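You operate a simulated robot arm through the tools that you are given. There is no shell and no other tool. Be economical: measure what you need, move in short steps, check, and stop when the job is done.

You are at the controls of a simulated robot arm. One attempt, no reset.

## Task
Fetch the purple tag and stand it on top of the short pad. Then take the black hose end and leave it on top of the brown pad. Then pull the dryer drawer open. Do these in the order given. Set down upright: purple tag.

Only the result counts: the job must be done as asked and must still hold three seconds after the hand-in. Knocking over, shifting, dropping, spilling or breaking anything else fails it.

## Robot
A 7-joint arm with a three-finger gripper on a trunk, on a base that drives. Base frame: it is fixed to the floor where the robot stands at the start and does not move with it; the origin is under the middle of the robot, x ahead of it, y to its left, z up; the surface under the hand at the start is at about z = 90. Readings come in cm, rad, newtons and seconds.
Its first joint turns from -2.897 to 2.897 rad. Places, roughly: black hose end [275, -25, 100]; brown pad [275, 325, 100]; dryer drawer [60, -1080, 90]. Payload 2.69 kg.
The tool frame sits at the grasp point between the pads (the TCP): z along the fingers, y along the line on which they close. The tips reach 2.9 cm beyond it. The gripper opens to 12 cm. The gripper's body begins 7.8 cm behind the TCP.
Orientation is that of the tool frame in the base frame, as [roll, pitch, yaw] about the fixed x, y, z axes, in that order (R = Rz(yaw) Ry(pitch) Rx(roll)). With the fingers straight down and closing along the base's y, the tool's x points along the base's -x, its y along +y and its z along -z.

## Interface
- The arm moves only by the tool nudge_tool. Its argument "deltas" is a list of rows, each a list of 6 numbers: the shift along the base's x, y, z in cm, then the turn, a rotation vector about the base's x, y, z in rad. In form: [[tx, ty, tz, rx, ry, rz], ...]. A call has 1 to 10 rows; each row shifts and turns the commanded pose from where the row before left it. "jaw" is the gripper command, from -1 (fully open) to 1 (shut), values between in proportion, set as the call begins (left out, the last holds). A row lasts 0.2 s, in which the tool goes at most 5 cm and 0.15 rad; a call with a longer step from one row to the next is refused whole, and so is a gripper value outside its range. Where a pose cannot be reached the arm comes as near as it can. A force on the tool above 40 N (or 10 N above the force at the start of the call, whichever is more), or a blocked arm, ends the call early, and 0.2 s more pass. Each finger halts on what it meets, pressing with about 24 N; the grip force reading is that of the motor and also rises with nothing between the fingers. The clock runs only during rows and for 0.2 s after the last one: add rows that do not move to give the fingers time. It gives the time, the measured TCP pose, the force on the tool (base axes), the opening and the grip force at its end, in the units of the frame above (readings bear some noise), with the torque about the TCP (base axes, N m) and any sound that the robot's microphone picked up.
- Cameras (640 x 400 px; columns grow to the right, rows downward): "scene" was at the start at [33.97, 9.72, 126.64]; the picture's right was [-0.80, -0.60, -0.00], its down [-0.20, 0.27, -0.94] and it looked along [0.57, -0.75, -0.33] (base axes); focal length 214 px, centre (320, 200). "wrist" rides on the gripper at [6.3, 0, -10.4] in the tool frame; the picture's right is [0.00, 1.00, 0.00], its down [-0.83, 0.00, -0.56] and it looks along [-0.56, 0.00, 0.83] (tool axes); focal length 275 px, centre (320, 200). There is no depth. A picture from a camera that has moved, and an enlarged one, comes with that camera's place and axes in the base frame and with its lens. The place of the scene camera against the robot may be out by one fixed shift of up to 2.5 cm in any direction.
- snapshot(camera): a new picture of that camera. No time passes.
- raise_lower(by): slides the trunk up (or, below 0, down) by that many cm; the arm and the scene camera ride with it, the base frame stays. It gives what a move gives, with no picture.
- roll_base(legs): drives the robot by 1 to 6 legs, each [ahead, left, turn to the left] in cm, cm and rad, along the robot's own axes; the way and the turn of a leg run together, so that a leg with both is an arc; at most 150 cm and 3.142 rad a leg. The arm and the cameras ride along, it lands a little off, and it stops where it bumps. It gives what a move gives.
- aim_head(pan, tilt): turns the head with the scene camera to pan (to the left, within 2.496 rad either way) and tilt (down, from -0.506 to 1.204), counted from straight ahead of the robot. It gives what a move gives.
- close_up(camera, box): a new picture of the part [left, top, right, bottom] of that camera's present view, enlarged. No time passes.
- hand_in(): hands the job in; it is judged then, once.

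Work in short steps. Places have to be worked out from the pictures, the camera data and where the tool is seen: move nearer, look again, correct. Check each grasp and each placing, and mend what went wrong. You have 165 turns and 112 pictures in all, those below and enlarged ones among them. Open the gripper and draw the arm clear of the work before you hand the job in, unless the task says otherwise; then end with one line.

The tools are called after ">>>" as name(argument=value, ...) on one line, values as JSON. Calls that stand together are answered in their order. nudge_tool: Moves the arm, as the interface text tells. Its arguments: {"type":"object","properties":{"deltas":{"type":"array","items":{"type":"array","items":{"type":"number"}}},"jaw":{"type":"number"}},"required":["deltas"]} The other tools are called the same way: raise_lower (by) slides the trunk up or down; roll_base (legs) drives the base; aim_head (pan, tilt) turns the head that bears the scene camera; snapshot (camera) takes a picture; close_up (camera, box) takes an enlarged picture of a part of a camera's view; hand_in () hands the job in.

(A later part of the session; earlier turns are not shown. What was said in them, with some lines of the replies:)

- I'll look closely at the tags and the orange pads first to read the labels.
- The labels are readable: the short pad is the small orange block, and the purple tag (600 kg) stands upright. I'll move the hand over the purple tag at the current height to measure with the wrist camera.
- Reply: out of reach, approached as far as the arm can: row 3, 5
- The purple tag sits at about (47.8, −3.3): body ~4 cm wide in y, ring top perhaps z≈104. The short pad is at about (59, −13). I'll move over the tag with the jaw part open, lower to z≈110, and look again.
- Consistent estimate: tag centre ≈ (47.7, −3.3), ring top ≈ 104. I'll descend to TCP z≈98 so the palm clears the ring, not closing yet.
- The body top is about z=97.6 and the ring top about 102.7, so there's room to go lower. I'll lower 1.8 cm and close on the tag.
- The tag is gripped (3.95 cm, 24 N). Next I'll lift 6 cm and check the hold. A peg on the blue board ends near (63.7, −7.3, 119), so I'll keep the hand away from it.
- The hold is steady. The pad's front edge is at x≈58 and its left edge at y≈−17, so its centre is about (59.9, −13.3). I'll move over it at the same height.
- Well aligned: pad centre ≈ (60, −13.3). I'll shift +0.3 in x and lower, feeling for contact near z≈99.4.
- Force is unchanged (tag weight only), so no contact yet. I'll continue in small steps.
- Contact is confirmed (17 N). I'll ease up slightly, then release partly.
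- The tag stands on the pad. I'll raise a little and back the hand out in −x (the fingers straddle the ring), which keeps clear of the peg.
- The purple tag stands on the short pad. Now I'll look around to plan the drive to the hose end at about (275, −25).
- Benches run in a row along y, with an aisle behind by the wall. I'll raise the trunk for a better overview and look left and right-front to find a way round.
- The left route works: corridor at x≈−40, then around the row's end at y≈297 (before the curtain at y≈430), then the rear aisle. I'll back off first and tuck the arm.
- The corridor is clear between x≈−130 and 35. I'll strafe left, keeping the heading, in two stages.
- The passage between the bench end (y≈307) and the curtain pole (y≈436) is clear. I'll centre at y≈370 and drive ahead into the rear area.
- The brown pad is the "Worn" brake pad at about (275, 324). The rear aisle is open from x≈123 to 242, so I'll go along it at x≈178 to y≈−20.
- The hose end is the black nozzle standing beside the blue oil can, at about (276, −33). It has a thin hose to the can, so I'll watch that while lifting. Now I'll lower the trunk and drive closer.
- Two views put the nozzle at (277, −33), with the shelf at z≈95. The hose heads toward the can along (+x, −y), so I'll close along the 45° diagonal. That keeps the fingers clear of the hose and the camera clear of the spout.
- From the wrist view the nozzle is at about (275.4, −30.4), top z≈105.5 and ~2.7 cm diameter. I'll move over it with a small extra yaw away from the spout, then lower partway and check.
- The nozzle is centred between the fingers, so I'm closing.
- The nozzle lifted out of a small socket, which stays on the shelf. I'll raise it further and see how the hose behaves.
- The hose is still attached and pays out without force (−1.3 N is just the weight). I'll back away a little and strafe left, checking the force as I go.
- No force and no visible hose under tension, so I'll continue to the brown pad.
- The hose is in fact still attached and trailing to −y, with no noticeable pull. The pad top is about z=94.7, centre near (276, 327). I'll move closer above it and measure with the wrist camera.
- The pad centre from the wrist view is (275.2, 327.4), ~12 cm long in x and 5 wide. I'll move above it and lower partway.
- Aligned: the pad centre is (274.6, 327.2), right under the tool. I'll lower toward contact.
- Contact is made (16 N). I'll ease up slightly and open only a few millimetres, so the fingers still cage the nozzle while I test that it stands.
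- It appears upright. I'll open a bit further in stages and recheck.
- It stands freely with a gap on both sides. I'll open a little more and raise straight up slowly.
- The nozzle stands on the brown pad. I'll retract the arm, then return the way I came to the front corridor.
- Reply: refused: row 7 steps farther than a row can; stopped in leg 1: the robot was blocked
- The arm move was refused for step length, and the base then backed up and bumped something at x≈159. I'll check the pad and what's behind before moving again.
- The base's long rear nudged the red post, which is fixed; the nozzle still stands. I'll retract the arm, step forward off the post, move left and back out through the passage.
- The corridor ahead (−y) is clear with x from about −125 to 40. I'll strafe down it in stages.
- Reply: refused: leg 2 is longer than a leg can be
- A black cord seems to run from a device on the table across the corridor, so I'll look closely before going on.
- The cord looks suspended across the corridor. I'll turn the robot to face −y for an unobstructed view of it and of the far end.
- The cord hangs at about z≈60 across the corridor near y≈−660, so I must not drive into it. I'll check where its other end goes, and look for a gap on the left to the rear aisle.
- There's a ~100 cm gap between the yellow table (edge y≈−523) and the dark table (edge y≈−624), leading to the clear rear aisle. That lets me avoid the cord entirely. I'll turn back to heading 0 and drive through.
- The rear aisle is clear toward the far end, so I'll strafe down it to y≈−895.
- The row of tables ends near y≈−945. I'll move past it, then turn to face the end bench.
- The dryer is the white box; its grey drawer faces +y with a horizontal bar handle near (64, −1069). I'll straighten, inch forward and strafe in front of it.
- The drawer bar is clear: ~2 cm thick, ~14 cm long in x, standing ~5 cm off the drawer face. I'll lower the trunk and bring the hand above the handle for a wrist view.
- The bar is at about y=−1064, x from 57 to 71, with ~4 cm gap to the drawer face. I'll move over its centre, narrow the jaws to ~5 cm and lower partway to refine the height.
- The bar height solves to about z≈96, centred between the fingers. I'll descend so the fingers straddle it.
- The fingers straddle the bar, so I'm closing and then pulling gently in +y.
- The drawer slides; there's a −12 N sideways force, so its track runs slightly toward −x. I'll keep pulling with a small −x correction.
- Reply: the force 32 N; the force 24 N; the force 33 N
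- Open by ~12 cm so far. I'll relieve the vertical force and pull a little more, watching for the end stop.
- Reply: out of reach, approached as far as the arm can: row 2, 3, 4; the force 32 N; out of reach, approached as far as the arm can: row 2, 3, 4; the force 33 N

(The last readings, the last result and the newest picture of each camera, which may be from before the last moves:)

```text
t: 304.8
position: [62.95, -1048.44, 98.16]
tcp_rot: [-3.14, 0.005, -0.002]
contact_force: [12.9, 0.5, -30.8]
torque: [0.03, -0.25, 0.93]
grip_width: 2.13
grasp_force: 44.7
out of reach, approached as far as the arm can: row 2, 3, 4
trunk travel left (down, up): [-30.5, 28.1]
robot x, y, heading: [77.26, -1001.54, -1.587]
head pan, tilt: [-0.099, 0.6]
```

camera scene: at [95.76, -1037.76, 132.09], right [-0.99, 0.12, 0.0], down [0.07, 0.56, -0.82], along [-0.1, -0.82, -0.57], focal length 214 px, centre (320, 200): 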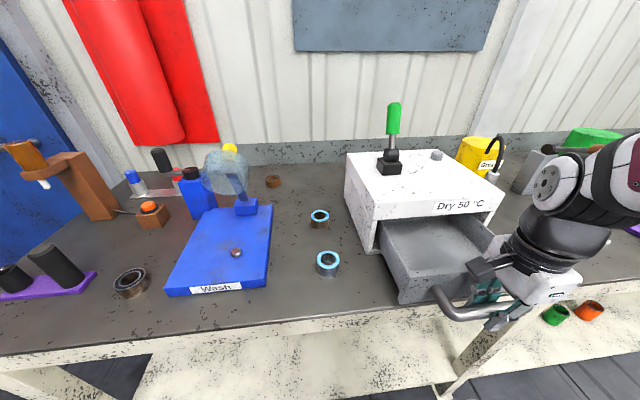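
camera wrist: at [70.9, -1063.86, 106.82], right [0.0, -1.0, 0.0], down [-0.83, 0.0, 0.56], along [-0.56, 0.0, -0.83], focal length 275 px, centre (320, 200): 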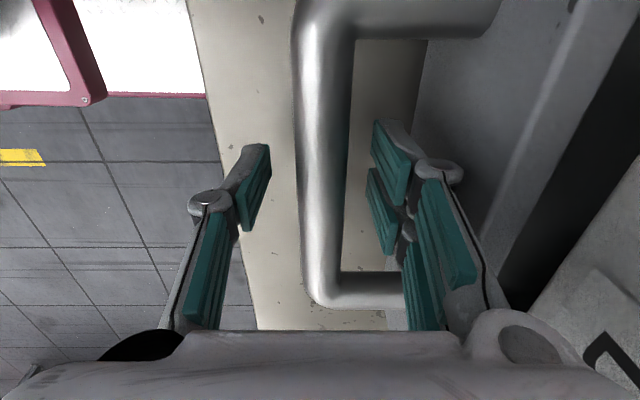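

The arm is at its inner reach limit with the drawer ~15.5 cm out. I'll release, raise, and inspect.

>>> nudge_tool(deltas=[[0, 0, 0, 0, 0, 0], [0, 0, 0, 0, 0, 0], [0, 0, 0, 0, 0, 0]], jaw=0.15)

>>> snapshot(camera="wrist")

>>> snapshot(camera="scene")

```text
t: 305.6
position: [62.91, -1048.49, 98.18]
tcp_rot: [3.14, 0.006, -0.002]
contact_force: [0.5, 0.2, -0.7]
torque: [-0.02, -0.02, -0.03]
grip_width: 5.1
grasp_force: 0.1
trunk travel left (down, up): [-30.5, 28.1]
robot x, y, heading: [77.27, -1001.58, -1.594]
head pan, tilt: [-0.099, 0.6]
```

```text
10 pictures are left
camera wrist: at [69.34, -1048.3, 108.59], right [0.0, -1.0, 0.0], down [-0.83, 0.0, 0.56], along [-0.56, 0.0, -0.83], focal length 275 px, centre (320, 200)
```

wrist: 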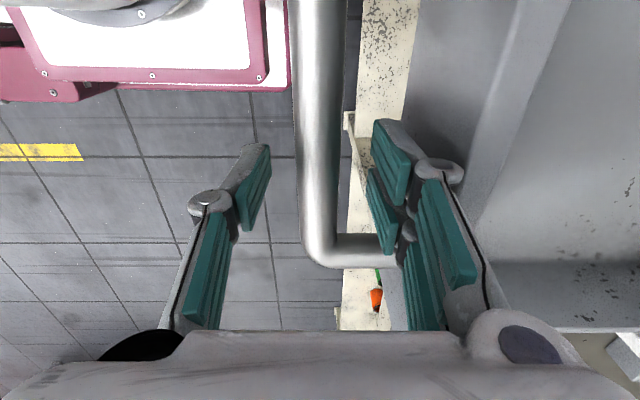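

```text
9 pictures are left
camera scene: at [95.77, -1037.69, 132.11], right [-0.99, 0.12, 0.0], down [0.07, 0.56, -0.83], along [-0.1, -0.82, -0.56], focal length 214 px, centre (320, 200)
```

scene: 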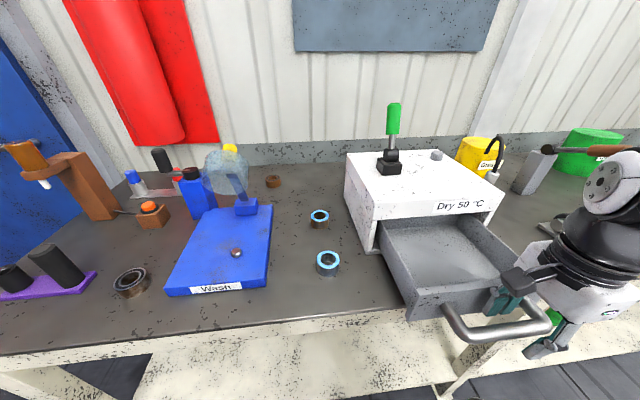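

The drawer is open ~15.5 cm and hasn't hit a stop; the dryer hasn't moved. To pull further without moving the base, I'll lift the hand clear, lower the trunk for better close-in reach, and re-engage.

>>> nudge_tool(deltas=[[0, 0, 2, 0, 0, 0], [0, 0, 3, 0, 0, 0], [0, 0, 3, 0, 0, 0], [0, 0, 4, 0, 0, 0], [0, 0, 4, 0, 0, 0], [0, 0, 0, 0, 0, 0]])

>>> raise_lower(by=-14)

```text
t: 307.0
position: [62.9, -1048.62, 114.3]
tcp_rot: [3.14, 0.003, -0.001]
contact_force: [-0.2, 0.5, 0.1]
torque: [-0.02, 0.0, -0.01]
grip_width: 5.09
grasp_force: 0.1
trunk travel left (down, up): [-30.5, 28.1]
robot x, y, heading: [77.08, -1001.53, -1.587]
head pan, tilt: [-0.099, 0.6]
```

```text
t: 308.7
position: [62.93, -1048.47, 100.05]
tcp_rot: [3.141, 0.006, -0.002]
contact_force: [-0.6, 0.6, 0.3]
torque: [-0.01, 0.02, 0.0]
grip_width: 5.09
grasp_force: 0.0
trunk travel left (down, up): [-16.5, 42.1]
robot x, y, heading: [77.58, -1001.35, -1.588]
head pan, tilt: [-0.099, 0.6]
```

>>> nudge_tool(deltas=[[0.5, 0, -1, 0, 0, 0], [0.5, 0, -1, 0, 0, 0], [0, 0, -1.2, 0, 0, 0], [0, 0, 0, 0, 0, 0]])

>>> nudge_tool(deltas=[[0, 0, 0, 0, 0, 0], [0, 0.6, 0, 0, 0, 0], [0, 0.8, 0, 0, 0, 0], [0, 0.8, 0, 0, 0, 0], [0, 0.8, 0, 0, 0, 0], [0, 0, 0, 0, 0, 0]], jaw=0.5)

```text
t: 309.7
position: [63.88, -1048.58, 96.96]
tcp_rot: [3.14, 0.005, -0.001]
contact_force: [-0.9, -0.5, -0.1]
torque: [0.03, -0.01, 0.03]
grip_width: 5.13
grasp_force: 0.0
trunk travel left (down, up): [-16.5, 42.1]
robot x, y, heading: [77.37, -1001.09, -1.592]
head pan, tilt: [-0.099, 0.6]
```

```text
t: 311.1
position: [64.01, -1045.75, 96.92]
tcp_rot: [3.139, 0.006, -0.001]
contact_force: [-1.5, -29.9, -9.8]
torque: [0.04, 0.03, 0.54]
grip_width: 4.95
grasp_force: 14.4
trunk travel left (down, up): [-16.5, 42.1]
robot x, y, heading: [77.07, -1001.43, -1.59]
head pan, tilt: [-0.099, 0.6]
```

A −30 N resistance means the end stop is reached, so the drawer is fully open. I'll back off, open, and lift clear.

>>> nudge_tool(deltas=[[0, -0.8, 0, 0, 0, 0], [0, -0.7, 0, 0, 0, 0], [0, 0, 0, 0, 0, 0], [0, 0, 0, 0, 0, 0]], jaw=0.15)

>>> snapshot(camera="wrist")

```text
t: 312.1
position: [63.9, -1047.03, 96.93]
tcp_rot: [3.141, 0.004, -0.003]
contact_force: [0.2, 0.3, -1.0]
torque: [0.0, -0.03, 0.02]
grip_width: 5.11
grasp_force: 0.0
trunk travel left (down, up): [-16.5, 42.1]
robot x, y, heading: [77.34, -1001.51, -1.585]
head pan, tilt: [-0.099, 0.6]
```

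```text
8 pictures are left
camera wrist: at [70.4, -1046.88, 107.45], right [0.0, -1.0, 0.0], down [-0.83, 0.0, 0.56], along [-0.56, 0.0, -0.83], focal length 275 px, centre (320, 200)
```

wrist: 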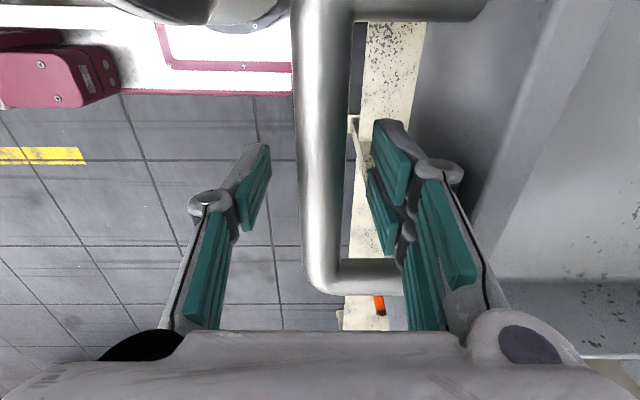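

No contact now. I'll lift straight up and retract the arm.

>>> nudge_tool(deltas=[[0, 0, 2, 0, 0, 0], [0, 0, 3, 0, 0, 0], [0, 0, 3, 0, 0, 0], [0, 0, 4, 0, 0, 0], [0, 0, 4, 0, 0, 0], [0, 2, 2, 0, 0, 0], [0, 0, 0, 0, 0, 0]])

>>> raise_lower(by=12)

>>> snapshot(camera="scene")

```text
t: 313.7
position: [63.93, -1045.06, 114.84]
tcp_rot: [-3.141, 0.005, 0.0]
contact_force: [0.2, -0.2, 0.7]
torque: [0.0, -0.05, 0.03]
grip_width: 5.09
grasp_force: 0.1
trunk travel left (down, up): [-16.5, 42.1]
robot x, y, heading: [77.02, -1001.48, -1.588]
head pan, tilt: [-0.099, 0.6]
```

```text
t: 315.2
position: [63.98, -1044.97, 126.98]
tcp_rot: [3.138, 0.005, -0.002]
contact_force: [-0.4, -0.8, 0.2]
torque: [-0.01, 0.02, -0.02]
grip_width: 5.11
grasp_force: 0.1
trunk travel left (down, up): [-28.5, 30.1]
robot x, y, heading: [77.43, -1001.39, -1.589]
head pan, tilt: [-0.099, 0.6]
```

```text
7 pictures are left
camera scene: at [95.76, -1038.47, 130.12], right [-0.99, 0.12, 0.0], down [0.07, 0.56, -0.83], along [-0.1, -0.82, -0.56], focal length 214 px, centre (320, 200)
```

scene: 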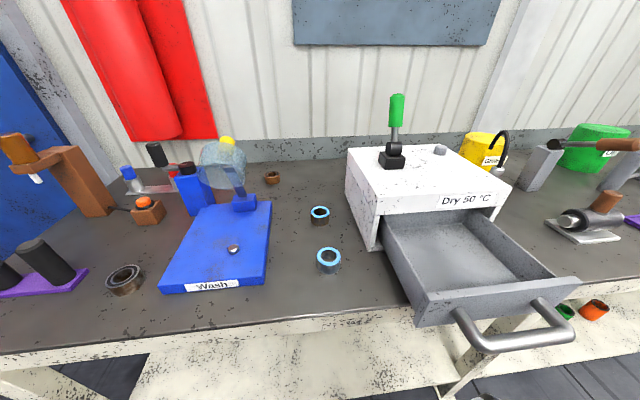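

The drawer is fully open, the arm is clear with the gripper open, and nothing else on the bench has shifted. Handing in.

>>> hand_in()

```text
The job is handed in.
```

The job is handed in: the purple tag stands upright on the short pad, the black hose end stands on the brown pad, and the dryer drawer is pulled out to its stop. While moving the hose end its hose came away from the oil can, and once while reversing the base bumped a steel post; I saw nothing else shift.
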